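You operate a simulated robot arm through the tools that you are given. There is no shell and no other tool. Be economical: measure what you need, move in short steps, check, and stop when the job is done.

You are at the controls of a simulated robot arm. One attempt, no reset.

JOB
Shut the slotted sink door. Then take the tea towel and put it on the washer top. Then put the slim jar on the long end of the sink worktop away on the shelf no. 4. Then take the bag marked "lentils" from the long end of the sink worktop and put it on the washer top. Do these in the order given. Set down upright: slim jar, bag.

It is judged by the outcome, as a careful person would: the job done as asked, and still so three seconds after it is handed in. It fails if anything else is knocked over, pushed out of place, dropped, spilled or broken. Flat cloth is picked up by pressing the open fingertips on it (5 to 10 N) and closing them slowly along it; thin cloth reads only 2 to 8 mm in the jaws.

ROBOT AND FRAMES
A 7-joint arm with a fingered hand on a trunk, on a base that drives. Base frame: it is fixed to the floor where the robot stands at the start and does not move with it; the origin is under the middle of the robot, x ahead of it, y to its left, z up. Lengths are in mm, angles in rad, forces in N, time in s.
Its first joint turns from -2.601 to 2.601 rad. Places, roughly: lentil bag, pasta bag [500, 750, 1000]; shelf No. 4 [1800, -2200, 1400]; slim jar [750, 750, 1000]; slotted sink door [700, 0, 400]; tea towel [750, 250, 1000]; washer top [1900, -1000, 800]. Payload 3.5 kg.
Tool frame: the origin (TCP) lies between the finger pads and is the grasp point; the fingertips stand 30 mm ahead of it; z points along the fingers, y is the line along which they close. Largest opening 104 mm; the body of the gripper starts 35 mm behind the TCP. The gripper is a hand of 4 fingers: y runs from the thumb to the fingers, the wrist lies at [-15, -110, -186] in the tool frame, and closing takes about 1.5 s.
Orientation is told as [roll, pitch, yaw] about the base's x, y, z axes, in that order, counted from this pose: with the fingers straight down and the wrist toward the robot, the tool's x, y and z point along [0, 1, 0], [1, 0, 0] and [0, 0, -1] of the base frame.

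CONTROLS
- The arm moves only by the tool apply_moves. Its argument "targets" is a list of rows, each a list of 7 numbers: the turn, a rotation vector about the tool's x, y, z in units of 5 degrees (1.0 is 5 degrees), then the shift along the tool's x, y, z in units of 40 mm (1.0 is 40 mm), then the opening, from 0 (shut) to 1 (fully open). In form: [[wx, wy, wz, x, y, z, claw], ...]. A call has 1 to 20 rows; each row shifts and turns the commanded pose from where the row before left it, along the tool's axes as they then stand. A call with a number of a shift or a turn outside -1 to 1 is refused whole. Each row takes 0.2 s and may step no farther than 50 mm and 0.15 rad from the row before; otherwise, or with a gripper value out of range, the whole call is refused. A pose out of reach is approached as far as the arm can. The call stops where the force on the tool passes 40 N (or 10 N more than at its start, if that is more) or the arm is blocked; 0.2 s more then pass. The fingers move at their own pace (about 45 mm/s each) and stop on an object; they squeeze with about 33 N. The grip force told is the motor's: it shows also when the fingers shut on nothing. Time passes only in rows, and 0.2 s behind the last, so rows that do not move let the fingers close. It gives the time, the measured TCP pose, the force on the tool (base axes), the opening and the grip force at its end, in the units of the frame above (readings bear some noise), with the torque about the TCP (base axes, N m) and any sound that the robot's microphone picked up, and new pictures: "show" is both (left out), scene, wrist or none.
- Cameras (640 x 400 px; columns grow to the right, rows downward): "scene" is now at [30, 200.8, 1625.5]; the picture's right is [0.37, -0.93, 0.00], its down [-0.66, -0.26, -0.71] and it looks along [0.66, 0.26, -0.71] (base axes); focal length 278 px, centre (320, 200). "wrist" rides on the gripper at [61, -92, -130] in the tool frame; the picture's right is [-0.81, 0.28, -0.52], its down [-0.53, -0.71, 0.46] and it looks along [-0.24, 0.64, 0.72] (tool axes); focal length 275 px, centre (320, 200). There is no depth. A picture from a camera that has moved, and an enlarged one, comes with that camera's place and axes in the base frame and with its lens.
- slide_trunk(by): slides the trunk up (or, below 0, down) by that many mm; the arm and the scene camera ride with it, the base frame stays. It gives what a move gives, with no picture.
- roll_base(legs): drives the robot by 1 to 6 legs, each [ahead, left, turn to the left] in mm, mm and rad, along the robot's own axes; the way and the turn of a leg run together, so that a leg with both is an arc; at most 1500 mm and 3.142 rad a leg. The arm and the cameras ride along, it lands a little off, and it stops where it bumps. It gives what a move gives, and a new picture of the scene camera.
- set_grasp(shape): the hand has 4 fingers and takes this shape, open, in about a second: jaw (thumb against the fingers, like two jaws); tri (thumb and two fingers); tip (a fingertip pinch); poke (one finger out to press); point (the index stretched); flat (the hand flat); cup (the hand cupped); fist (a fist). The gripper value then closes the fingers along that shape, each until it touches; the sizes above hold for jaw. It gives what a move gives, with no picture.
- pan_tilt(pan, tilt): turns the head with the scene camera to pan (to the left, within 2.705 rad either way) and tilt (down, from -0.506 to 1.204), counted from straight ahead of the robot. It gives what a move gives, and a new picture of the scene camera.
- inspect(camera, box): a new picture of the part [left, top, right, bottom] of that camera's present view, enlarged. The clock stands still meanwhile.
- hand_in(): hands the job in; it is judged then, once.

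Go step by step. Nothing tells you exact positions but the pictures and the camera data: compare them with the known pose of the tool, close in by small moves and look again before you grip or let go. The budget is 165 turns and 260 pictures, counting those below and the enlarged ones. Unless the task says otherwise, let go and move clear before handing in, and close with one line.

The tools are called after ">>>" by a JSON object that holds its "method" and its "body". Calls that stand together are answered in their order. apply_moves: Moves the arm, as the interface text tells. Its arguments: {"type":"object","properties":{"targets":{"type":"array","items":{"type":"array","items":{"type":"number"}}},"show":{"type":"string","enum":["both","scene","wrist","none"]}},"required":["targets"]} The other tools are called the same way: slide_trunk (by) slides the trunk up or down; set_grasp (shape) gives the hand a shape; roll_base (legs) drives the base; pan_tilt (pan, tilt) turns the head that bears the scene camera; inspect (camera, box) takes an enlarged picture of a part of a camera's view; hand_in () hands the job in.

At the start:

```text
time: 0.0
position: [635.7, 149.8, 1205.7]
orientation: [0.001, -0.001, 0.001]
force: [-0.2, -0.5, 0.0]
torque: [-0.01, -0.02, 0.0]
finger_gap: 103.5
grip_force: 0.0
shape: jaw
trunk travel left (down, up): [-675.0, 35.0]
robot x, y, heading: [1.4, -1.4, 0.002]
head pan, tilt: [0.377, 0.784]
```

scene: 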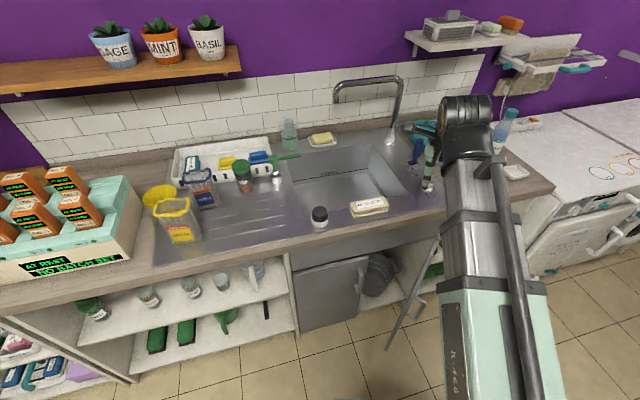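
wrist: 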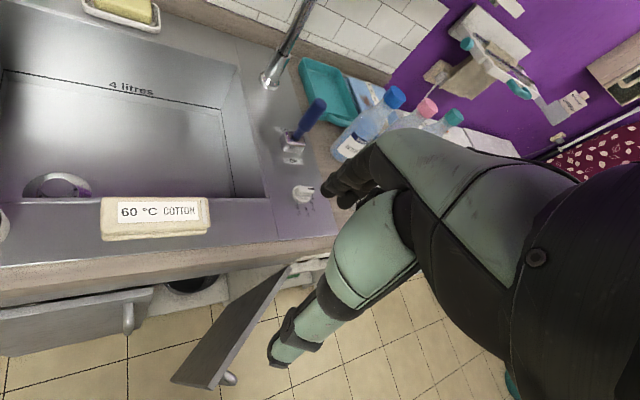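

I see the sink counter with a door standing open below it, and the washer off to the right. I'll look around first.

>>> {"method": "inspect", "body": {"camera": "scene", "box": [240, 200, 460, 360]}}

>>> {"method": "pan_tilt", "body": {"pan": -0.5, "tilt": 0.6}}

>>> {"method": "pan_tilt", "body": {"pan": 1.0, "tilt": 0.7}}

```text
2.50 times, centred on (350, 280) of scene
camera zoom: at [30.0, 200.8, 1625.5], right [0.37, -0.93, 0.0], down [-0.66, -0.26, -0.71], along [0.66, 0.26, -0.71], focal length 695 px, centre (245, 0)
```

zoom: 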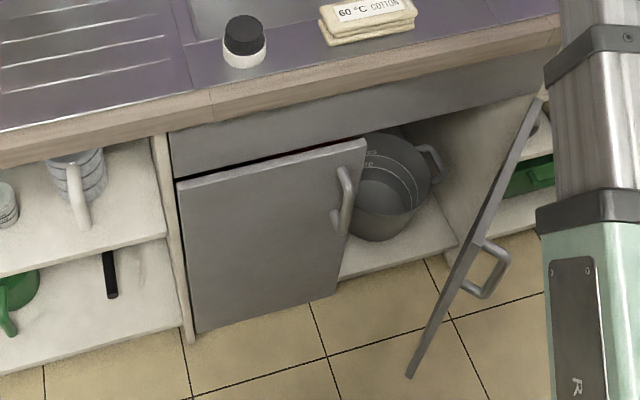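

```text
time: 1.2
position: [634.5, 148.2, 1206.2]
orientation: [-0.001, 0.0, 0.0]
force: [-0.6, 0.0, 0.2]
torque: [0.0, -0.02, -0.01]
finger_gap: 103.6
grip_force: 0.1
shape: jaw
trunk travel left (down, up): [-675.0, 35.0]
robot x, y, heading: [3.6, -1.9, 0.001]
head pan, tilt: [-0.499, 0.6]
camera scene: at [32.0, 128.6, 1641.1], right [-0.48, -0.88, 0.0], down [-0.5, 0.27, -0.82], along [0.72, -0.39, -0.57], focal length 278 px, centre (320, 200)
```

scene: 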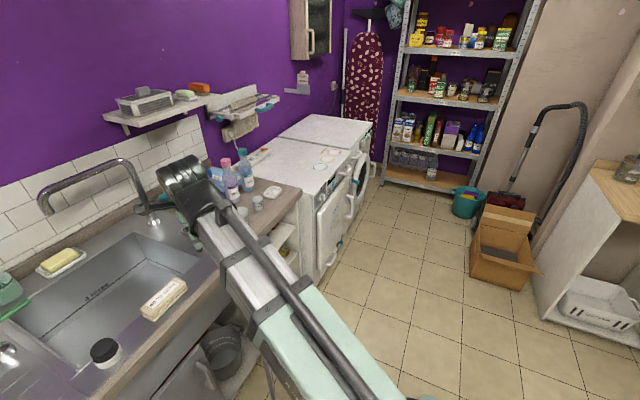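

```text
time: 2.8
position: [636.0, 149.7, 1206.4]
orientation: [-0.001, -0.001, 0.0]
force: [-0.5, 0.6, -0.3]
torque: [-0.01, -0.01, 0.02]
finger_gap: 103.6
grip_force: 0.0
shape: jaw
trunk travel left (down, up): [-675.0, 35.0]
robot x, y, heading: [0.2, 1.1, -0.002]
head pan, tilt: [1.0, 0.7]
camera scene: at [0.3, 242.3, 1632.5], right [0.84, -0.54, 0.0], down [-0.35, -0.54, -0.76], along [0.41, 0.64, -0.64], focal length 278 px, centre (320, 200)
```

scene: 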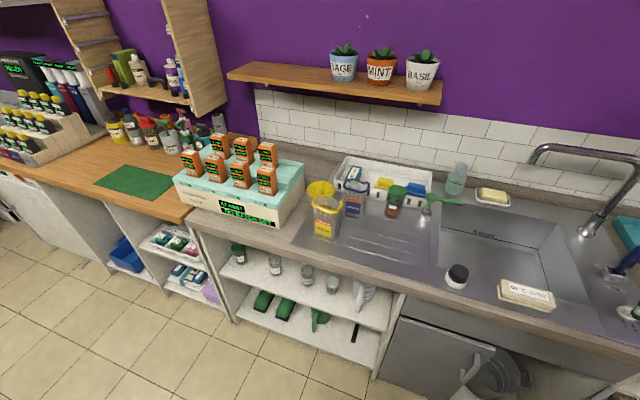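

Several bags and jars stand at the left; I'll enlarge these.

>>> {"method": "inspect", "body": {"camera": "scene", "box": [290, 150, 480, 270]}}

>>> {"method": "inspect", "body": {"camera": "scene", "box": [360, 280, 640, 400]}}

>>> {"method": "pan_tilt", "body": {"pan": 0.1, "tilt": 1.1}}

```text
3.33 times, centred on (385, 210) of scene
camera zoom: at [0.3, 242.3, 1632.5], right [0.84, -0.54, 0.0], down [-0.35, -0.54, -0.76], along [0.41, 0.64, -0.64], focal length 927 px, centre (103, 167)
```

zoom: 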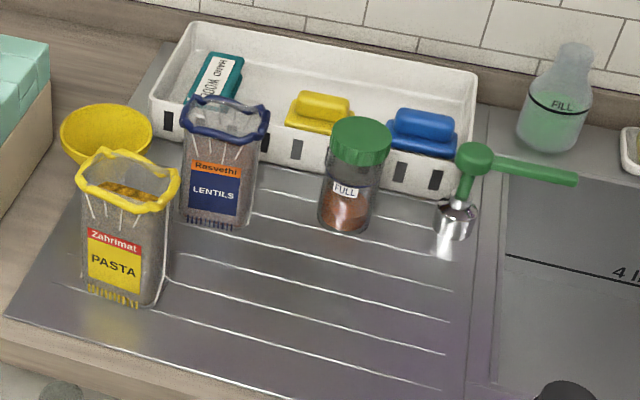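

```text
2.29 times, centred on (500, 340) of scene
camera zoom: at [0.3, 242.3, 1632.5], right [0.84, -0.54, 0.0], down [-0.35, -0.54, -0.76], along [0.41, 0.64, -0.64], focal length 636 px, centre (-91, -120)
```

zoom: 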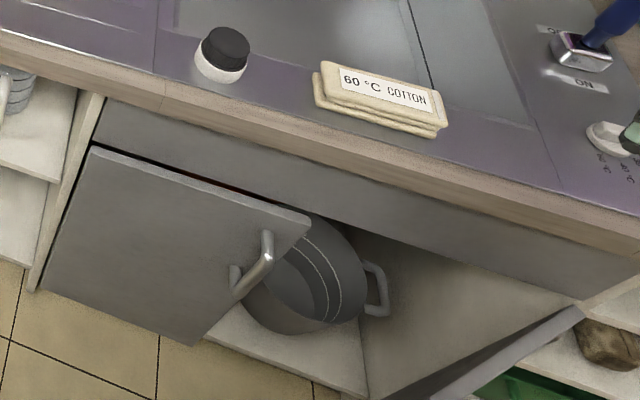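

```text
time: 4.0
position: [634.9, 149.7, 1207.3]
orientation: [0.0, -0.001, 0.0]
force: [0.1, 1.2, 1.1]
torque: [0.02, -0.03, -0.05]
finger_gap: 103.5
grip_force: 0.0
shape: jaw
trunk travel left (down, up): [-675.0, 35.0]
robot x, y, heading: [-3.4, 1.1, -0.001]
head pan, tilt: [0.099, 1.1]
camera scene: at [17.2, 177.2, 1602.5], right [0.1, -0.99, 0.0], down [-0.89, -0.09, -0.45], along [0.45, 0.05, -0.89], focal length 278 px, centre (320, 200)
```

scene: 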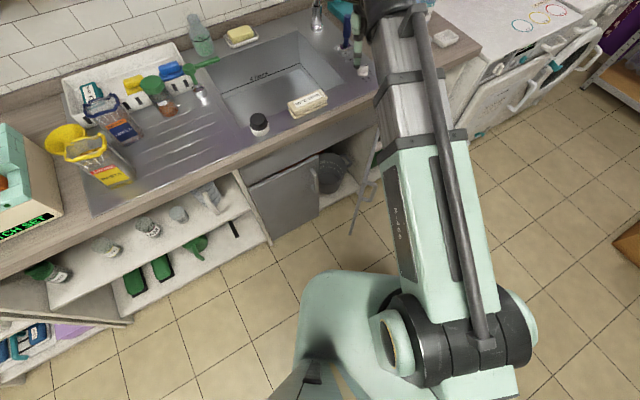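

Working out the geometry: the counter runs rotated about 0.63 rad to my left, front edge about 696 mm ahead of me; the right-hand sink door is open about 45°. I'll check for room behind and to the right, and look closely at the door after moving.

>>> {"method": "pan_tilt", "body": {"pan": -2.3, "tilt": 0.7}}

>>> {"method": "pan_tilt", "body": {"pan": -1.1, "tilt": 0.7}}

```text
time: 6.2
position: [635.5, 149.4, 1205.9]
orientation: [0.0, 0.0, -0.001]
force: [0.0, 0.6, 0.8]
torque: [0.0, -0.01, 0.01]
finger_gap: 103.4
grip_force: 0.0
shape: jaw
trunk travel left (down, up): [-675.0, 35.0]
robot x, y, heading: [0.6, -0.5, -0.0]
head pan, tilt: [-2.3, 0.7]
camera scene: at [-102.2, 107.5, 1632.5], right [-0.75, 0.67, 0.0], down [0.43, 0.48, -0.76], along [-0.51, -0.57, -0.64], focal length 278 px, centre (320, 200)
```

scene: 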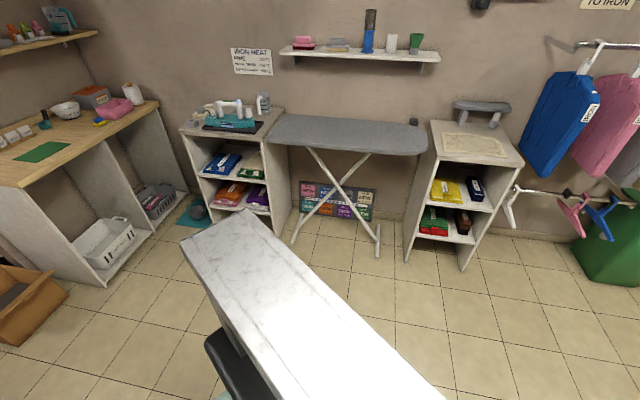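

```text
time: 7.6
position: [634.9, 148.9, 1206.3]
orientation: [-0.001, 0.001, 0.001]
force: [-0.7, 0.7, 0.0]
torque: [-0.02, -0.01, -0.02]
finger_gap: 103.5
grip_force: 0.1
shape: jaw
trunk travel left (down, up): [-675.0, 35.0]
robot x, y, heading: [-0.3, 2.7, 0.002]
head pan, tilt: [-1.1, 0.7]
camera scene: at [-7.1, 95.1, 1632.5], right [-0.89, -0.45, 0.0], down [-0.29, 0.57, -0.77], along [0.35, -0.68, -0.64], focal length 278 px, centre (320, 200)
```

scene: 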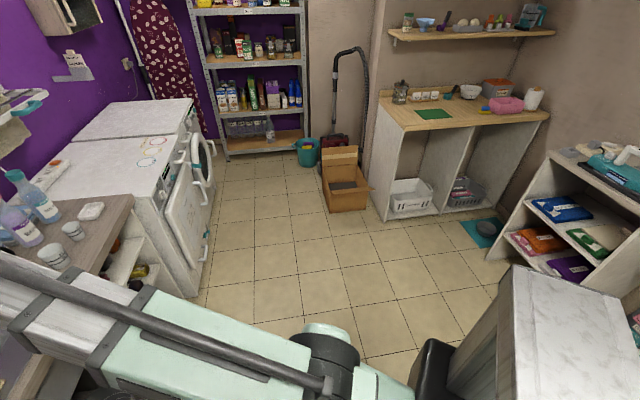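

Space is clear behind and to the right. I'll drive right and turn to face the counter in front of the open door.

>>> {"method": "roll_base", "body": {"legs": [[74, -355, 0], [0, 0, 0.633]]}}

>>> {"method": "pan_tilt", "body": {"pan": 0.0, "tilt": 0.9}}

```text
time: 11.6
position: [500.7, 137.9, 1207.2]
orientation: [0.002, 0.0, 0.637]
force: [-1.0, 0.2, 0.1]
torque: [0.0, 0.05, 0.0]
finger_gap: 103.6
grip_force: 0.0
shape: jaw
trunk travel left (down, up): [-675.0, 35.0]
robot x, y, heading: [75.7, -359.2, 0.636]
head pan, tilt: [-1.1, 0.7]
camera scene: at [14.7, -287.2, 1632.5], right [-0.45, -0.89, 0.0], down [-0.58, 0.29, -0.77], along [0.68, -0.34, -0.64], focal length 278 px, centre (320, 200)
```

scene: 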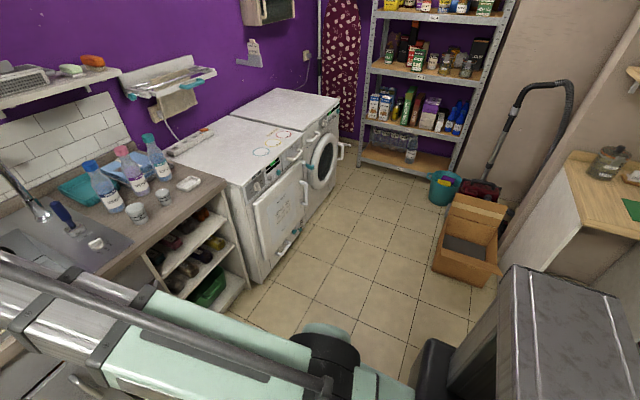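

```text
time: 12.9
position: [500.3, 138.6, 1205.9]
orientation: [-0.001, -0.001, 0.638]
force: [0.5, -0.3, -0.6]
torque: [-0.02, -0.01, -0.01]
finger_gap: 103.6
grip_force: 0.1
shape: jaw
trunk travel left (down, up): [-675.0, 35.0]
robot x, y, heading: [74.3, -358.6, 0.635]
head pan, tilt: [0.0, 0.901]
camera scene: at [-0.4, -204.4, 1616.4], right [0.59, -0.8, 0.0], down [-0.63, -0.47, -0.62], along [0.5, 0.37, -0.78], focal length 278 px, centre (320, 200)
```

scene: 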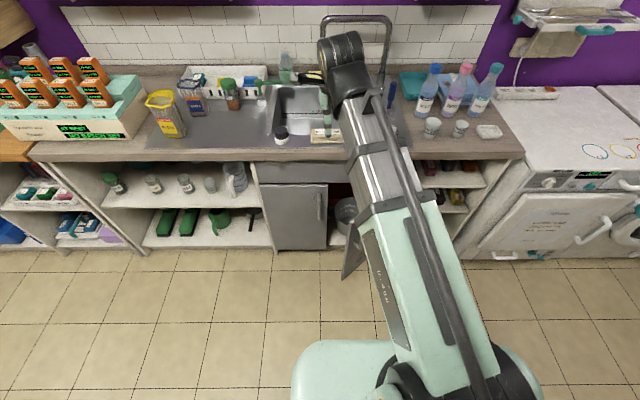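

I'm now square to the counter, with the right-hand door hidden behind the arm. I'll swing the hand to the right, then lower and look at the door's front.

>>> {"method": "apply_moves", "body": {"targets": [[0, 0, 0, -0.886, -0.19, 0, 1], [0, 0, 0, -0.886, -0.19, 0, 1], [0, 0, 0, -0.886, -0.19, 0, 1], [0, 0, 0, -0.886, -0.19, 0, 1], [0, 0, 0, -0.886, -0.19, 0, 1], [0, 0, 0, -0.886, -0.19, 0, 1], [0, 0, 0, -0.886, -0.19, 0, 1]], "show": "both"}}

```text
time: 14.6
position: [602.9, -92.6, 1207.1]
orientation: [0.001, -0.001, 0.637]
force: [0.2, 0.0, 0.3]
torque: [0.01, 0.0, -0.01]
finger_gap: 103.8
grip_force: 0.0
shape: jaw
trunk travel left (down, up): [-675.0, 35.0]
robot x, y, heading: [80.0, -361.2, 0.633]
head pan, tilt: [0.0, 0.901]
camera scene: at [-0.4, -204.8, 1616.4], right [0.59, -0.8, 0.0], down [-0.63, -0.47, -0.62], along [0.5, 0.37, -0.78], focal length 278 px, centre (320, 200)
camera wrist: at [492.5, -98.6, 1339.0], right [0.7, -0.49, 0.52], down [-0.26, -0.85, -0.46], along [0.66, 0.19, -0.72], focal length 275 px, centre (320, 200)
```

scene: 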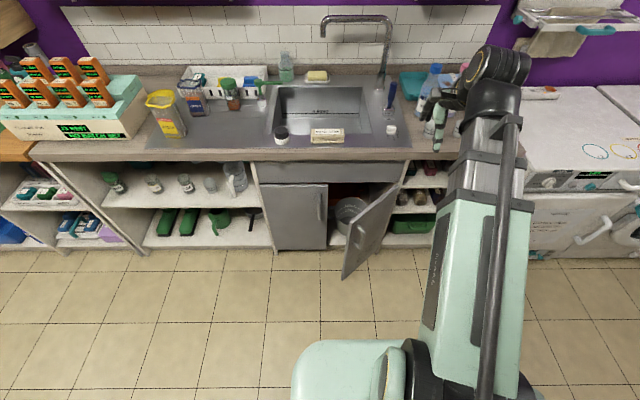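
wrist: 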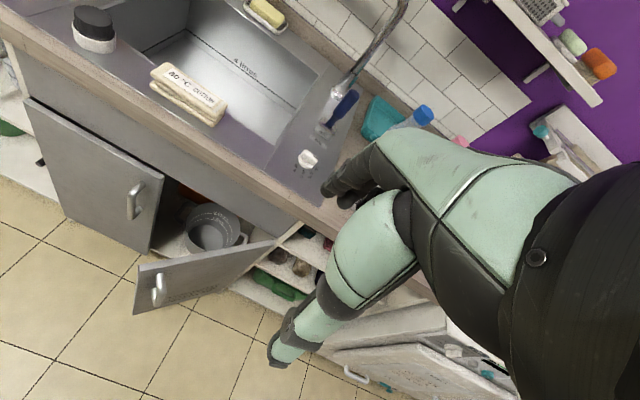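

>>> {"method": "inspect", "body": {"camera": "scene", "box": [250, 150, 430, 290]}}

>>> {"method": "inspect", "body": {"camera": "wrist", "box": [10, 80, 300, 330]}}

>>> {"method": "slide_trunk", "body": {"by": -300}}

```text
2.86 times, centred on (340, 220) of scene
camera zoom: at [-0.4, -204.8, 1616.4], right [0.59, -0.8, 0.0], down [-0.63, -0.47, -0.62], along [0.5, 0.37, -0.78], focal length 794 px, centre (263, 143)
```

zoom: 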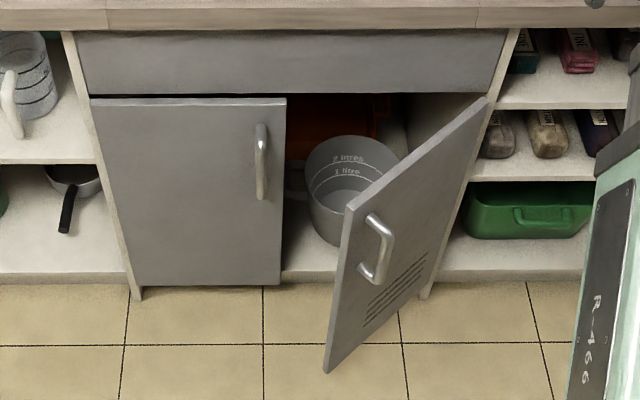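

```text
1.60 times, centred on (155, 205) of wrist
camera zoom: at [492.5, -98.6, 1339.0], right [0.7, -0.49, 0.52], down [-0.26, -0.85, -0.46], along [0.66, 0.19, -0.72], focal length 440 px, centre (584, 192)
```

zoom: 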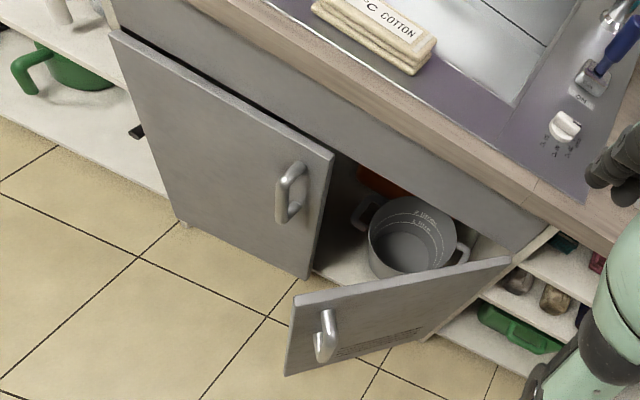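

```text
time: 17.6
position: [602.8, -92.3, 906.8]
orientation: [0.002, 0.001, 0.638]
force: [0.7, -0.8, 0.0]
torque: [0.02, 0.0, 0.06]
finger_gap: 103.8
grip_force: 0.1
shape: jaw
trunk travel left (down, up): [-375.0, 335.0]
robot x, y, heading: [76.6, -361.8, 0.635]
head pan, tilt: [0.0, 0.901]
```

The right-hand door has the slots and stands open about 45°. I'll lower further, close the fingers and push its outer face shut along its arc.

>>> {"method": "slide_trunk", "body": {"by": -370}}

>>> {"method": "apply_moves", "body": {"targets": [[0, 0, 0, 0, 0, 0.5, 0], [0, 0, 0, 0, 0, 0.5, 0], [0, 0, 0, 0, 0, 0.5, 0], [0, 0, 0, 0, 0, 0, 0], [0, 0, 0, 0, 0.6, 0, 0], [0, 0, 0, 0, 0.6, 0, 0], [0, 0, 0, 0, 0.6, 0, 0], [0, 0, 0, 0, 0.6, 0, 0]]}}

```text
time: 21.1
position: [603.3, -92.6, 537.5]
orientation: [0.0, 0.0, 0.638]
force: [0.9, 0.4, -0.6]
torque: [0.02, -0.01, -0.01]
finger_gap: 103.9
grip_force: 0.0
shape: jaw
trunk travel left (down, up): [-5.0, 705.0]
robot x, y, heading: [78.0, -362.1, 0.635]
head pan, tilt: [0.0, 0.901]
```

```text
time: 22.9
position: [679.4, -35.6, 477.9]
orientation: [0.001, 0.001, 0.635]
force: [0.0, -0.4, -0.2]
torque: [-0.02, -0.02, 0.0]
finger_gap: 0.0
grip_force: 33.0
shape: jaw
trunk travel left (down, up): [-5.0, 705.0]
robot x, y, heading: [78.8, -362.2, 0.635]
head pan, tilt: [0.0, 0.901]
camera scene: at [-0.5, -204.4, 946.4], right [0.59, -0.8, 0.0], down [-0.63, -0.47, -0.62], along [0.5, 0.37, -0.78], focal length 278 px, centre (320, 200)
camera wrist: at [569.8, -40.7, 609.6], right [0.7, -0.49, 0.52], down [-0.26, -0.85, -0.46], along [0.66, 0.19, -0.72], focal length 275 px, centre (320, 200)
```

scene: 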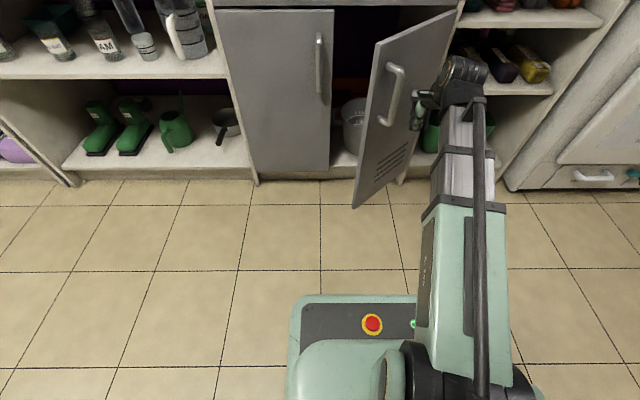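
wrist: 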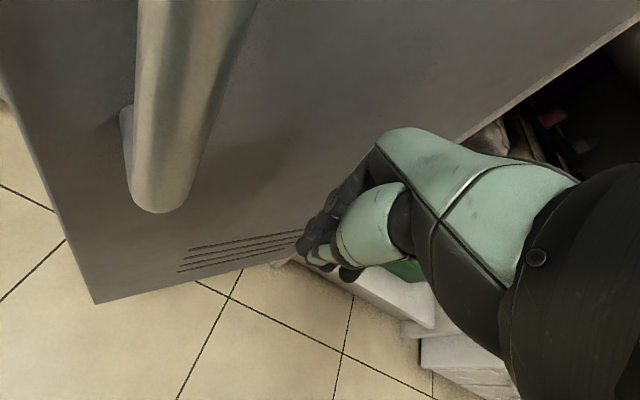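

The hand is right at the door's outer face. I'll continue along the arc and push it shut.

>>> {"method": "apply_moves", "body": {"targets": [[0, 0, 0, 0.3, 0.5, 0, 0], [0, 0, 0, 0.45, 0.5, 0, 0], [0, 0, 0, 0.45, 0.5, 0, 0], [0, 0, 0, 0.4, 0.5, 0, 0], [0, 0, 0, 0.35, 0.5, 0, 0], [0, 0, 0, 0.2, 0.5, 0, 0]]}}

```text
time: 24.3
position: [725.2, 104.0, 477.5]
orientation: [-0.001, 0.0, 0.637]
force: [-0.5, -0.2, 0.0]
torque: [-0.01, 0.01, 0.03]
finger_gap: 0.0
grip_force: 32.9
shape: jaw
trunk travel left (down, up): [-5.0, 705.0]
robot x, y, heading: [78.2, -363.5, 0.638]
head pan, tilt: [0.0, 0.901]
camera scene: at [-0.5, -204.4, 946.4], right [0.59, -0.8, 0.0], down [-0.63, -0.47, -0.62], along [0.5, 0.37, -0.78], focal length 278 px, centre (320, 200)
camera wrist: at [614.7, 99.1, 608.0], right [0.7, -0.49, 0.52], down [-0.26, -0.85, -0.46], along [0.66, 0.19, -0.72], focal length 275 px, centre (320, 200)
```

scene: 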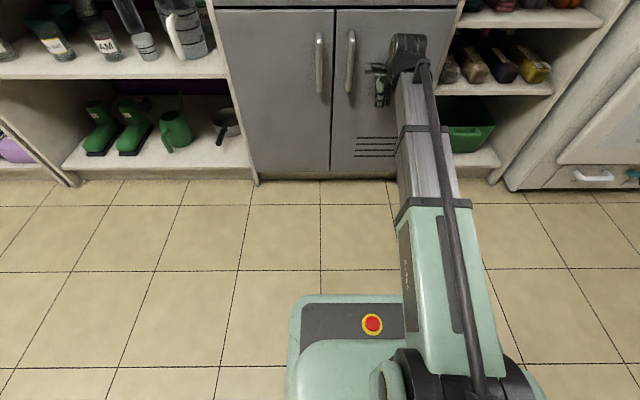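
wrist: 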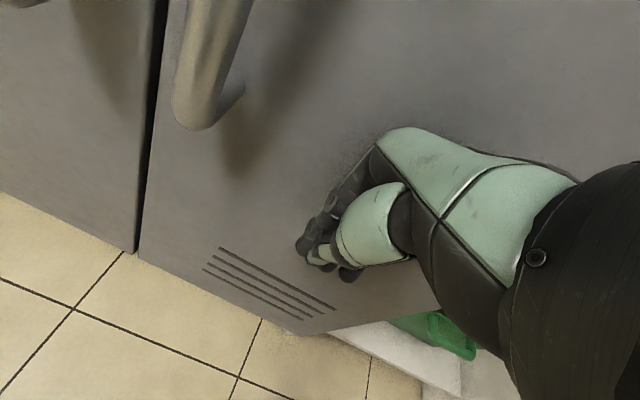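

The door is nearly shut; I'll push on straight until it is firm.

>>> {"method": "apply_moves", "body": {"targets": [[0, 0, 0, 0, 0.25, 0, 0], [0, 0, 0, 0, 0.25, 0, 0], [0, 0, 0, 0, 0.25, 0, 0], [0, 0, 0, 0, 0.25, 0, 0], [0, 0, 0, 0, 0.25, 0, 0], [0, 0, 0, 0, 0.25, 0, 0]]}}

```text
time: 24.7
position: [725.0, 104.4, 475.7]
orientation: [0.0, 0.008, 0.637]
force: [-8.6, -6.3, 2.4]
torque: [0.4, -0.58, -0.06]
finger_gap: 0.1
grip_force: 32.9
shape: jaw
trunk travel left (down, up): [-5.0, 705.0]
robot x, y, heading: [77.2, -360.7, 0.635]
head pan, tilt: [0.0, 0.901]
stopped in row 1: the force on the tool passed its limit (the readings are from after the stop); the commanded pose is now the measured one
camera scene: at [-1.3, -205.0, 946.4], right [0.59, -0.8, 0.0], down [-0.63, -0.47, -0.62], along [0.5, 0.37, -0.78], focal length 278 px, centre (320, 200)
camera wrist: at [615.5, 99.7, 607.8], right [0.71, -0.49, 0.52], down [-0.26, -0.85, -0.45], along [0.66, 0.18, -0.73], focal length 275 px, centre (320, 200)
```

scene: 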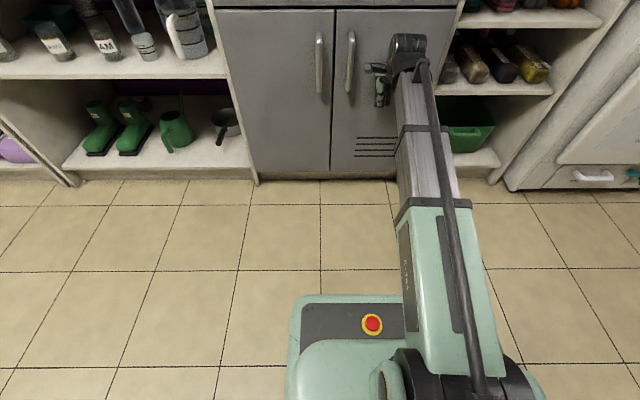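
wrist: 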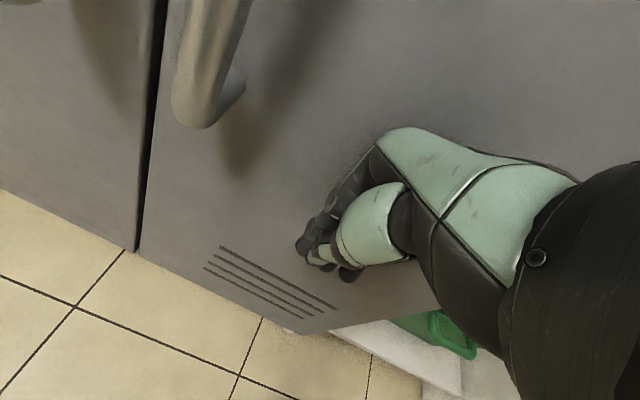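

The door is firmly closed. I'll back off, raise the trunk and check it.

>>> {"method": "apply_moves", "body": {"targets": [[0, 0, 0, 0, -1, 0, 0], [0, 0, 0, 0, -1, 0, 0], [0, 0, 0, 0, -1, 0, 0], [0, 0, 0, 0, -1, 0, 0], [0, 0, 0, 0, -0.8, 0, 0.5], [0, 0, 0, 0, 0, 0, 1]], "show": "none"}}

>>> {"method": "slide_trunk", "body": {"by": 700}}

>>> {"method": "apply_moves", "body": {"targets": [[0, 0, 0, 0.8, 0, 0, 1], [0, 0, 0, 0.8, 0, 0, 1], [0, 0, 0, 0.8, 0, 0, 1]]}}

```text
time: 26.1
position: [570.2, -9.2, 475.5]
orientation: [0.0, 0.007, 0.637]
force: [-0.5, -0.3, 0.9]
torque: [0.01, -0.02, 0.0]
finger_gap: 31.0
grip_force: 0.0
shape: jaw
trunk travel left (down, up): [-5.0, 705.0]
robot x, y, heading: [75.0, -361.7, 0.636]
head pan, tilt: [0.0, 0.901]
```

```text
refused: 700 is not a number from -400 to 400
```

```text
time: 26.9
position: [513.9, 70.8, 475.5]
orientation: [0.0, 0.008, 0.637]
force: [-0.2, -0.6, -0.1]
torque: [0.02, -0.01, 0.02]
finger_gap: 102.9
grip_force: 0.0
shape: jaw
trunk travel left (down, up): [-5.0, 705.0]
robot x, y, heading: [81.0, -359.0, 0.638]
head pan, tilt: [0.0, 0.901]
camera scene: at [-0.7, -204.6, 946.4], right [0.59, -0.8, 0.0], down [-0.63, -0.47, -0.62], along [0.5, 0.37, -0.78], focal length 278 px, centre (320, 200)
camera wrist: at [405.0, 66.6, 607.2], right [0.71, -0.49, 0.52], down [-0.26, -0.85, -0.45], along [0.66, 0.18, -0.73], focal length 275 px, centre (320, 200)
```

scene: 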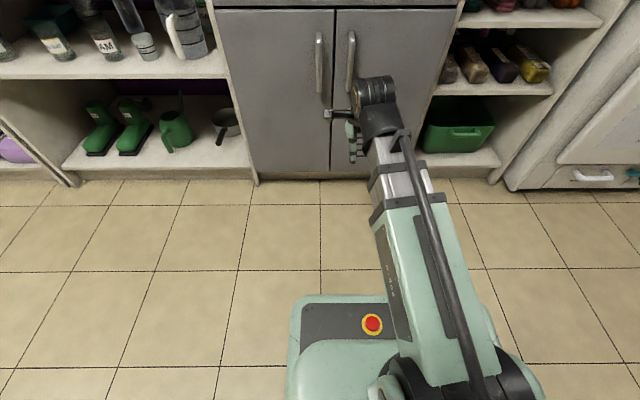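
wrist: 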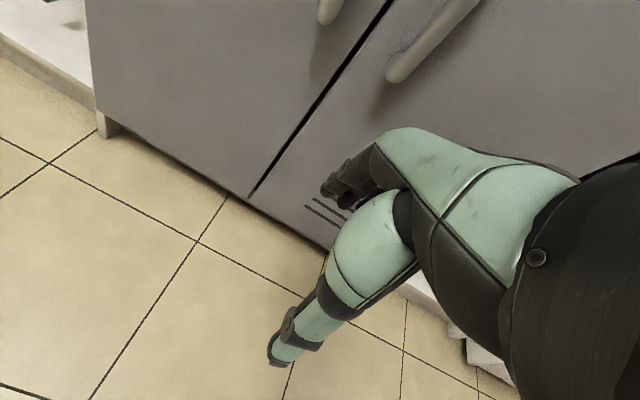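

The slotted door is shut. I'll raise the trunk for the towel; the hand is clear of the counter edge.

>>> {"method": "slide_trunk", "body": {"by": 400}}

>>> {"method": "slide_trunk", "body": {"by": 270}}

>>> {"method": "apply_moves", "body": {"targets": [[0, 0, 0, 0.9, 0.9, 0, 1], [0, 0, 0, 0.9, 0.9, 0, 1], [0, 0, 0, 0.9, 0.9, 0, 1], [0, 0, 0, 0, 0.9, 0, 1], [0, 0, 0, 0, 0, 0, 1]]}}

```text
time: 30.7
position: [513.9, 71.7, 875.5]
orientation: [0.0, 0.007, 0.637]
force: [0.4, -0.2, -1.1]
torque: [0.02, 0.0, -0.03]
finger_gap: 103.5
grip_force: 0.1
shape: jaw
trunk travel left (down, up): [-405.0, 305.0]
robot x, y, heading: [78.2, -363.3, 0.638]
head pan, tilt: [0.0, 0.901]
```

```text
time: 33.5
position: [514.0, 70.9, 1144.5]
orientation: [0.0, 0.006, 0.637]
force: [1.0, 0.6, 0.3]
torque: [0.0, -0.02, 0.02]
finger_gap: 103.5
grip_force: 0.1
shape: jaw
trunk travel left (down, up): [-675.0, 35.0]
robot x, y, heading: [74.9, -360.1, 0.64]
head pan, tilt: [0.0, 0.901]
```

```text
refused: row 1 steps farther than a row can; nothing moved
```

Towel is about 53 mm left and 290 mm ahead of the hand; I'll go part of the way and look.

>>> {"method": "apply_moves", "body": {"targets": [[0, 0, 0, 0.3, 1, 0, 1], [0, 0, 0, 0.3, 1, 0, 1], [0, 0, 0, 0.3, 1, 0, 1], [0, 0, 0, 0.3, 1, 0, 1], [0, 0, 0, 0, 1, 0, 1]]}}

```text
time: 34.7
position: [646.2, 227.9, 1142.8]
orientation: [-0.001, 0.007, 0.637]
force: [0.6, -0.7, 0.3]
torque: [-0.01, 0.01, 0.01]
finger_gap: 103.6
grip_force: 0.1
shape: jaw
trunk travel left (down, up): [-675.0, 35.0]
robot x, y, heading: [73.7, -360.1, 0.636]
head pan, tilt: [0.0, 0.901]
camera scene: at [-0.3, -204.2, 1616.3], right [0.59, -0.8, 0.0], down [-0.63, -0.47, -0.62], along [0.5, 0.37, -0.78], focal length 278 px, centre (320, 200)
camera wrist: at [536.7, 223.4, 1274.8], right [0.71, -0.49, 0.52], down [-0.26, -0.85, -0.45], along [0.66, 0.18, -0.73], focal length 275 px, centre (320, 200)
```

scene: 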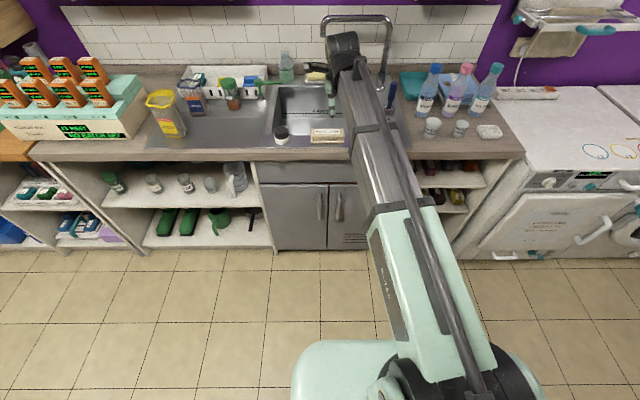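
wrist: 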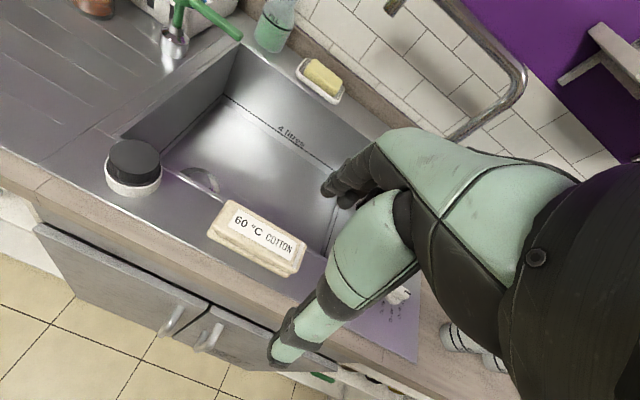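

Towel is centred near (718, 286), 137 × 60 mm, its long side along the counter edge. I'll bring the jaws over it straddling its short side.

>>> {"method": "apply_moves", "body": {"targets": [[0, 0, 0, 0.05, 0.75, 0.6, 1], [0, 0, 0, 0.05, 0.75, 0.6, 1], [0, 0, 0, 0, 0.8, 0.6, 1], [0, 0, 0, 0, 0, 0.9, 1], [0, 0, 0, 0, 0, 0.9, 1], [0, 0, 0, 0, 0, 0.6, 1], [0, 0, 0, 0, 0, 0, 1]]}}

```text
time: 36.3
position: [718.9, 282.9, 973.8]
orientation: [0.0, 0.006, 0.636]
force: [0.2, 0.0, 0.4]
torque: [0.0, 0.0, -0.01]
finger_gap: 103.7
grip_force: 0.1
shape: jaw
trunk travel left (down, up): [-675.0, 35.0]
robot x, y, heading: [75.3, -359.2, 0.636]
head pan, tilt: [0.0, 0.901]
camera scene: at [-0.8, -204.6, 1616.4], right [0.59, -0.8, 0.0], down [-0.63, -0.47, -0.62], along [0.5, 0.37, -0.78], focal length 278 px, centre (320, 200)
camera wrist: at [609.2, 279.2, 1106.0], right [0.71, -0.49, 0.52], down [-0.26, -0.85, -0.45], along [0.66, 0.18, -0.73], focal length 275 px, centre (320, 200)
```

scene: 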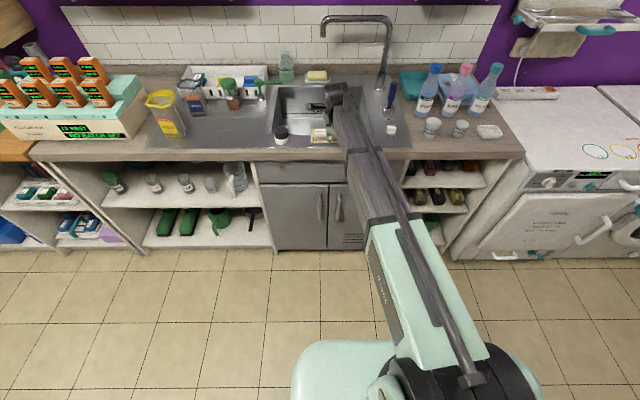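
wrist: 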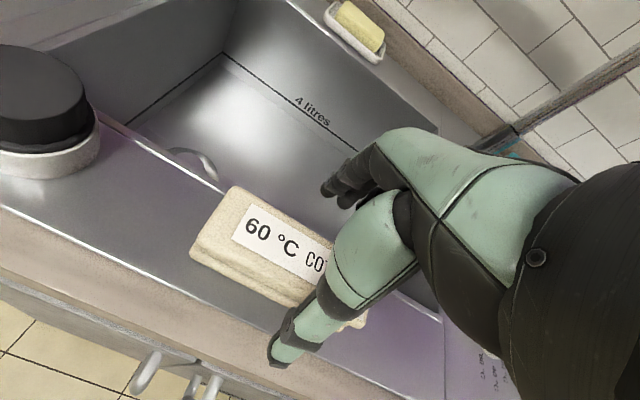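

The thumb is on the near side and the fingers on the far side. I'll go down to the worktop height.

>>> {"method": "apply_moves", "body": {"targets": [[0, 0, 0, 0, 0.05, 0.35, 1], [0, 0, 0, 0, 0.05, 0.3, 1], [0, 0, 0, 0, 0, 0.25, 1], [0, 0, 0, 0, 0, 0, 1]], "show": "wrist"}}

```text
time: 37.3
position: [720.5, 286.5, 937.1]
orientation: [0.002, 0.006, 0.637]
force: [0.1, -0.4, 0.0]
torque: [0.01, -0.04, 0.01]
finger_gap: 103.8
grip_force: 0.0
shape: jaw
trunk travel left (down, up): [-675.0, 35.0]
robot x, y, heading: [75.8, -360.6, 0.638]
head pan, tilt: [0.0, 0.901]
camera wrist: at [612.2, 283.0, 1069.8], right [0.71, -0.49, 0.52], down [-0.26, -0.85, -0.45], along [0.66, 0.18, -0.73], focal length 275 px, centre (320, 200)
```

wrist: 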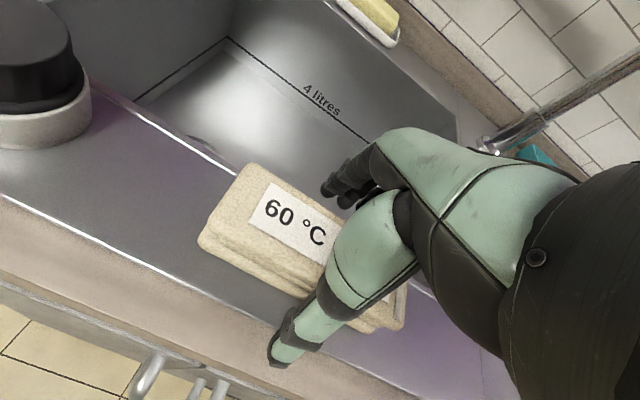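

No contact yet; the towel sits between thumb and fingers. Closing.

>>> {"method": "apply_moves", "body": {"targets": [[0, 0, 0, 0, 0, 0, 0.5], [0, 0, 0, 0, 0, 0, 0.3], [0, 0, 0, 0, 0, 0, 0.1], [0, 0, 0, 0, 0, 0, 0], [0, 0, 0, 0, 0, 0, 0], [0, 0, 0, 0, 0, 0, 0], [0, 0, 0, 0, 0, 0, 0], [0, 0, 0, 0, 0, 0, 0]], "show": "wrist"}}

```text
time: 39.1
position: [721.7, 288.4, 937.6]
orientation: [0.001, 0.006, 0.637]
force: [-0.6, 0.5, -0.4]
torque: [0.01, -0.02, 0.01]
finger_gap: 43.6
grip_force: 32.9
shape: jaw
trunk travel left (down, up): [-675.0, 35.0]
robot x, y, heading: [74.5, -359.5, 0.64]
head pan, tilt: [0.0, 0.901]
camera wrist: at [612.3, 283.0, 1069.9], right [0.71, -0.49, 0.52], down [-0.26, -0.85, -0.45], along [0.66, 0.18, -0.73], focal length 275 px, centre (320, 200)
```

wrist: 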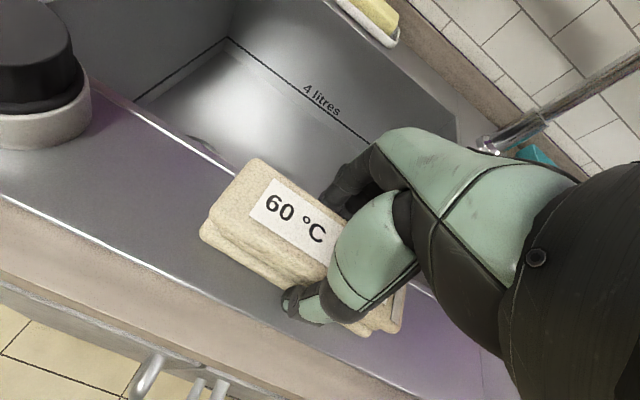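

The towel is gripped (44 mm). I'll lift it and check.

>>> {"method": "apply_moves", "body": {"targets": [[0, 0, 0, 0, 0, -0.4, 0], [0, 0, 0, 0, 0, -0.8, 0], [0, 0, 0, 0, 0, -1, 0], [0, 0, 0, 0, 0, -1, 0], [0, 0, 0, 0, 0, -1, 0], [0, 0, 0, 0, 0, -1, 0], [0, 0, 0, 0, -1, 0, 0], [0, 0, 0, 0, -1, 0, 0], [0, 0, 0, 0, -1, 0, 0], [0, 0, 0, 0, 0, 0, 0]], "show": "wrist"}}

>>> {"method": "pan_tilt", "body": {"pan": -1.0, "tilt": 0.6}}

>>> {"method": "inspect", "body": {"camera": "scene", "box": [100, 60, 350, 260]}}

>>> {"method": "inspect", "body": {"camera": "scene", "box": [300, 0, 540, 150]}}

```text
time: 41.3
position: [627.7, 216.1, 1147.4]
orientation: [0.0, 0.009, 0.637]
force: [0.3, -0.4, -0.3]
torque: [0.0, 0.01, 0.01]
finger_gap: 43.9
grip_force: 32.5
shape: jaw
trunk travel left (down, up): [-675.0, 35.0]
robot x, y, heading: [76.9, -357.4, 0.635]
head pan, tilt: [0.0, 0.901]
camera wrist: at [518.3, 211.3, 1279.0], right [0.71, -0.49, 0.52], down [-0.26, -0.85, -0.45], along [0.66, 0.18, -0.73], focal length 275 px, centre (320, 200)
```

wrist: 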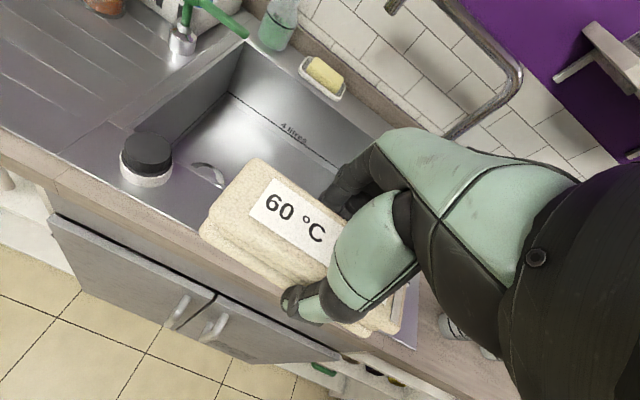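

```text
time: 42.5
position: [628.7, 216.3, 1147.2]
orientation: [0.001, 0.01, 0.637]
force: [0.3, -0.1, 0.1]
torque: [0.0, -0.03, 0.0]
finger_gap: 43.8
grip_force: 33.4
shape: jaw
trunk travel left (down, up): [-675.0, 35.0]
robot x, y, heading: [75.1, -365.6, 0.636]
head pan, tilt: [-1.0, 0.6]
camera scene: at [21.2, -280.7, 1641.1], right [-0.35, -0.93, 0.0], down [-0.53, 0.2, -0.82], along [0.77, -0.29, -0.57], focal length 278 px, centre (320, 200)
```

scene: 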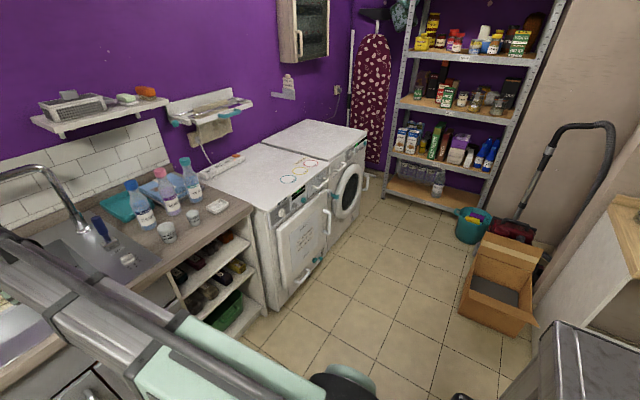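

```text
2.00 times, centred on (225, 160) of scene
camera zoom: at [21.2, -280.7, 1641.1], right [-0.35, -0.93, 0.0], down [-0.53, 0.2, -0.82], along [0.77, -0.29, -0.57], focal length 556 px, centre (510, 280)
```

zoom: 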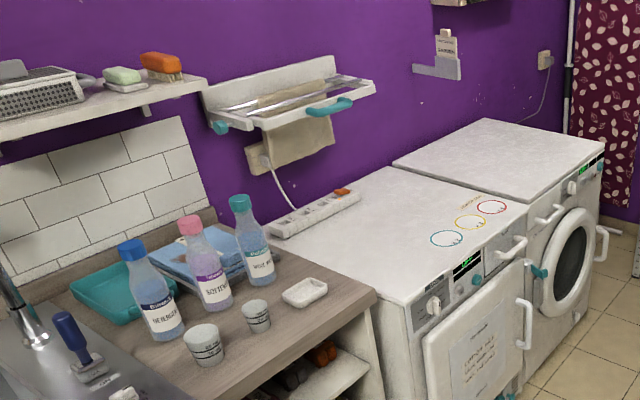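

```text
2.67 times, centred on (420, 75) of scene
camera zoom: at [21.2, -280.7, 1641.1], right [-0.35, -0.93, 0.0], down [-0.53, 0.2, -0.82], along [0.77, -0.29, -0.57], focal length 741 px, centre (53, 533)
```

zoom: 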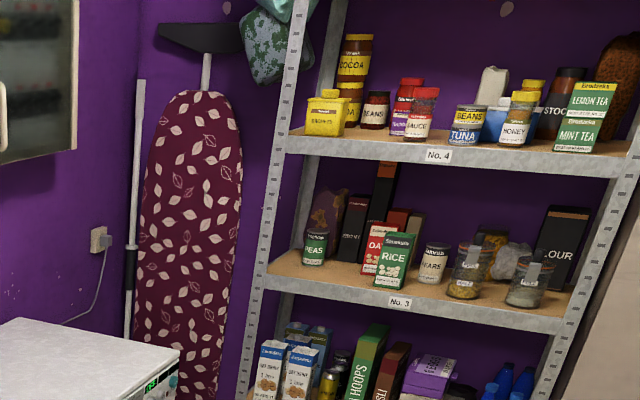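

The porthole machine, second along, matches the given washer place; shelf No. 4 is labelled on the shelving. I'll drive right carrying the towel, keeping clear of the box on the floor.

>>> {"method": "roll_base", "body": {"legs": [[0, -900, 0], [200, 0, 0]]}}

```text
time: 48.5
position: [1326.2, -406.9, 1146.7]
orientation: [-0.001, 0.009, 0.632]
force: [0.6, -0.3, -0.5]
torque: [0.0, 0.02, -0.02]
finger_gap: 43.8
grip_force: 33.1
shape: jaw
trunk travel left (down, up): [-675.0, 35.0]
robot x, y, heading: [772.7, -984.4, 0.632]
head pan, tilt: [-1.0, 0.6]
camera scene: at [717.6, -900.1, 1641.1], right [-0.36, -0.93, 0.0], down [-0.53, 0.2, -0.82], along [0.77, -0.3, -0.57], focal length 278 px, centre (320, 200)
```

scene: 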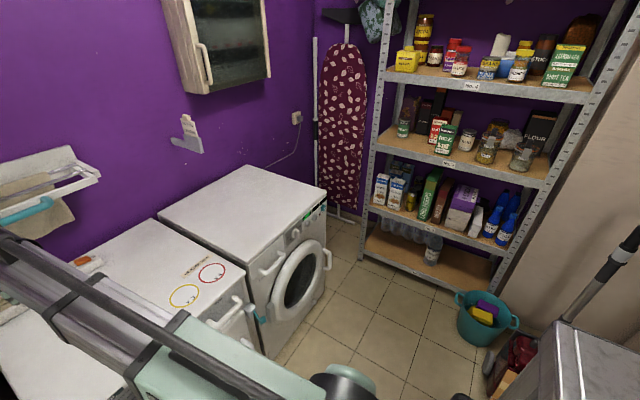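

The washer top spans roughly u 1560–2190, n 680–1210 in counter axes, at height about 870. I'll roll right another 400 and look down at it.

>>> {"method": "roll_base", "body": {"legs": [[0, -400, 0]]}}

>>> {"method": "apply_moves", "body": {"targets": [[0, 0, 0, -1, 0, 0, 0], [0, 0, 0, -1, 0, 0, 0], [0, 0, 0, -1, 0, 0, 0], [0, 0, 0, -1, 0, 0, 0], [0, 0, 0, -1, 0, 0, 0], [0, 0, 0, -0.5, 0, 0, 0]]}}

>>> {"method": "pan_tilt", "body": {"pan": 0.0, "tilt": 0.8}}

```text
time: 51.0
position: [1559.9, -727.6, 1146.6]
orientation: [0.0, 0.006, 0.634]
force: [-0.2, 0.6, -0.6]
torque: [0.02, 0.02, 0.04]
finger_gap: 43.7
grip_force: 33.7
shape: jaw
trunk travel left (down, up): [-675.0, 35.0]
robot x, y, heading: [1007.7, -1300.1, 0.636]
head pan, tilt: [-1.0, 0.6]
camera scene: at [951.8, -1222.3, 1641.2], right [-0.36, -0.93, 0.0], down [-0.53, 0.2, -0.82], along [0.77, -0.3, -0.57], focal length 278 px, centre (320, 200)
```

scene: 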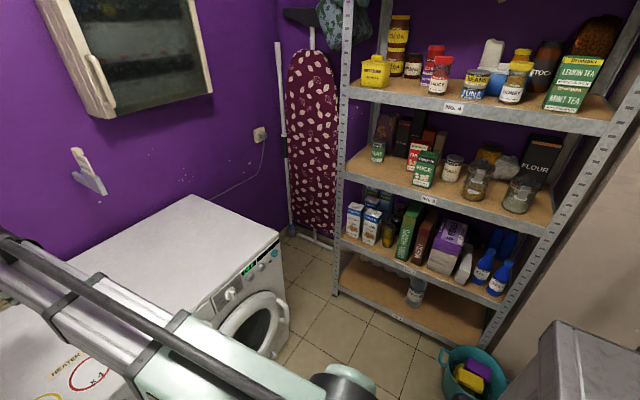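

```text
time: 52.4
position: [1691.4, -906.3, 1145.2]
orientation: [0.0, 0.008, 0.633]
force: [-0.1, 0.5, -0.3]
torque: [0.0, -0.02, 0.0]
finger_gap: 43.8
grip_force: 33.5
shape: jaw
trunk travel left (down, up): [-675.0, 35.0]
robot x, y, heading: [1005.7, -1297.6, 0.632]
head pan, tilt: [-1.0, 0.6]
camera scene: at [951.5, -1221.9, 1641.2], right [-0.36, -0.93, 0.0], down [-0.53, 0.2, -0.82], along [0.77, -0.3, -0.57], focal length 278 px, centre (320, 200)
camera wrist: at [1581.0, -909.9, 1277.7], right [0.7, -0.49, 0.52], down [-0.26, -0.85, -0.45], along [0.66, 0.18, -0.73], focal length 275 px, centre (320, 200)
```

scene: 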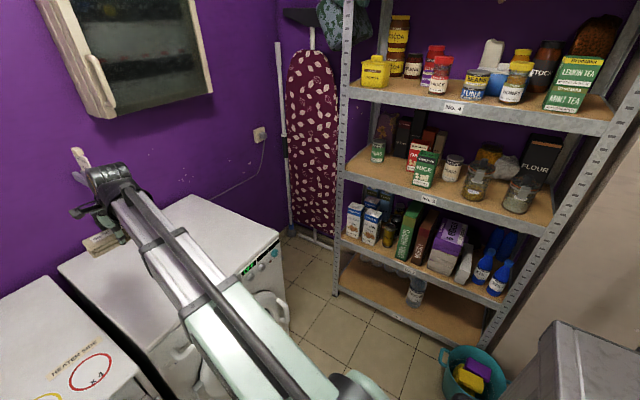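
wrist: 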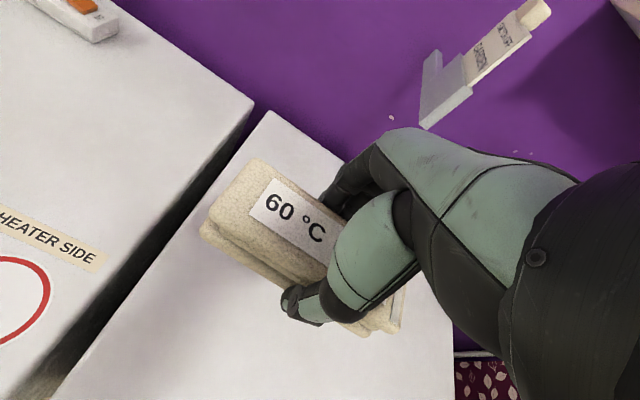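

```text
time: 53.6
position: [1689.6, -906.0, 1145.7]
orientation: [0.0, 0.007, 0.633]
force: [-0.3, -0.8, -0.3]
torque: [-0.01, -0.01, 0.03]
finger_gap: 43.8
grip_force: 33.3
shape: jaw
trunk travel left (down, up): [-675.0, 35.0]
robot x, y, heading: [1008.5, -1305.7, 0.634]
head pan, tilt: [0.0, 0.799]
camera scene: at [934.0, -1142.3, 1624.3], right [0.59, -0.81, 0.0], down [-0.58, -0.42, -0.7], along [0.56, 0.41, -0.72], focal length 278 px, centre (320, 200)
```

scene: 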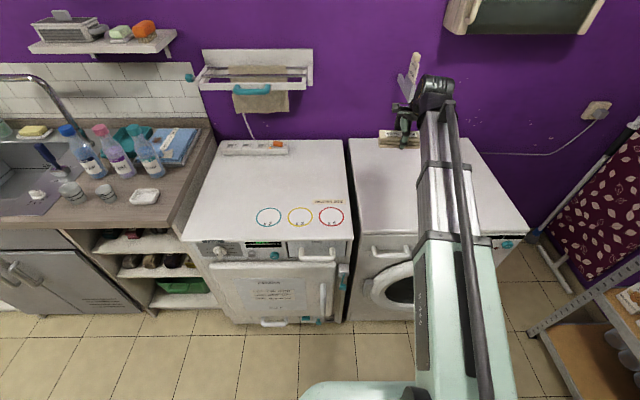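

Towel hangs over the left part of the washer top. I'll lower it until it touches.

>>> {"method": "apply_moves", "body": {"targets": [[0, 0, 0, 0, 0, 1, 0], [0, 0, 0, 0, 0, 1, 0], [0, 0, 0, 0, 0, 1, 0], [0, 0, 0, 0, 0, 1, 0], [0, 0, 0, 0, 0, 1, 0], [0, 0, 0, 0, 0, 0.3, 0]], "show": "both"}}

```text
time: 55.0
position: [1687.4, -907.5, 931.8]
orientation: [0.0, 0.008, 0.632]
force: [-0.1, -0.3, -0.9]
torque: [0.0, -0.01, -0.01]
finger_gap: 43.8
grip_force: 32.8
shape: jaw
trunk travel left (down, up): [-675.0, 35.0]
robot x, y, heading: [1007.1, -1301.0, 0.632]
head pan, tilt: [0.0, 0.799]
camera scene: at [934.0, -1142.2, 1624.3], right [0.59, -0.81, 0.0], down [-0.58, -0.42, -0.7], along [0.56, 0.41, -0.72], focal length 278 px, centre (320, 200)
camera wrist: at [1578.8, -910.8, 1064.0], right [0.7, -0.49, 0.52], down [-0.26, -0.85, -0.45], along [0.66, 0.18, -0.73], focal length 275 px, centre (320, 200)
```

scene: 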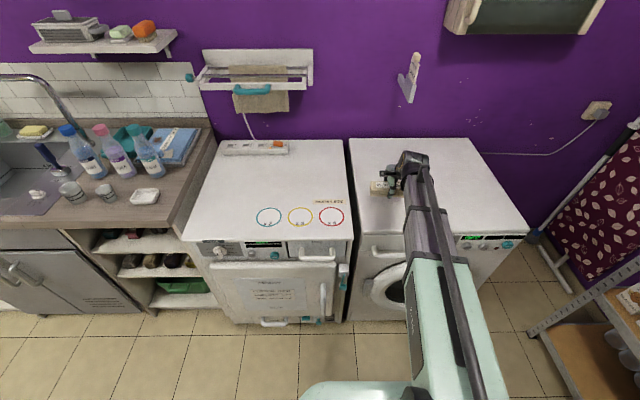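
wrist: 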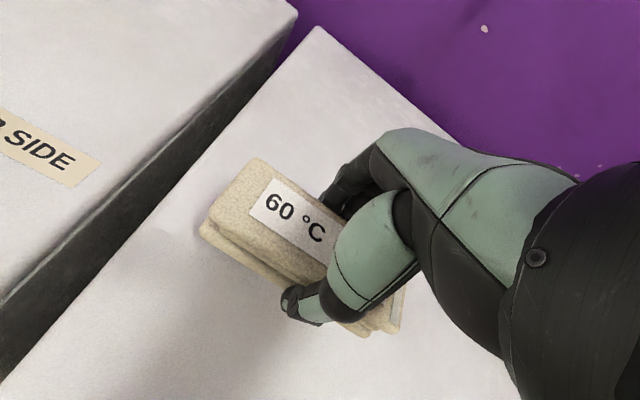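

Close now; lowering in small steps to feel contact.

>>> {"method": "apply_moves", "body": {"targets": [[0, 0, 0, 0, 0, 0.25, 0], [0, 0, 0, 0, 0, 0.25, 0], [0, 0, 0, 0, 0, 0.2, 0]], "show": "wrist"}}

```text
time: 55.9
position: [1687.0, -904.9, 905.8]
orientation: [0.001, 0.007, 0.632]
force: [-0.1, -0.2, -0.2]
torque: [-0.02, 0.02, -0.01]
finger_gap: 43.8
grip_force: 33.3
shape: jaw
trunk travel left (down, up): [-675.0, 35.0]
robot x, y, heading: [1002.7, -1302.5, 0.635]
head pan, tilt: [0.0, 0.799]
camera wrist: at [1577.5, -909.4, 1037.7], right [0.7, -0.49, 0.52], down [-0.26, -0.85, -0.45], along [0.66, 0.18, -0.73], focal length 275 px, centre (320, 200)
```

wrist: 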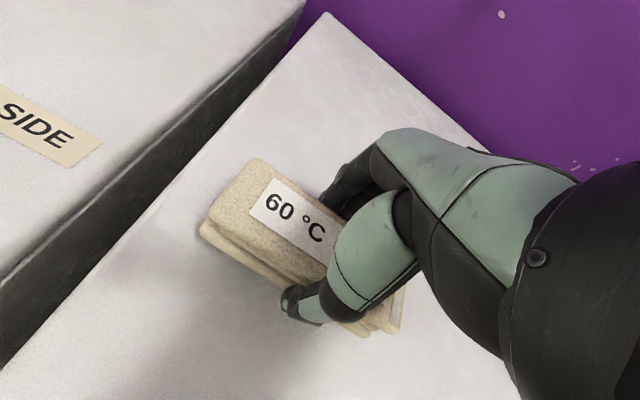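

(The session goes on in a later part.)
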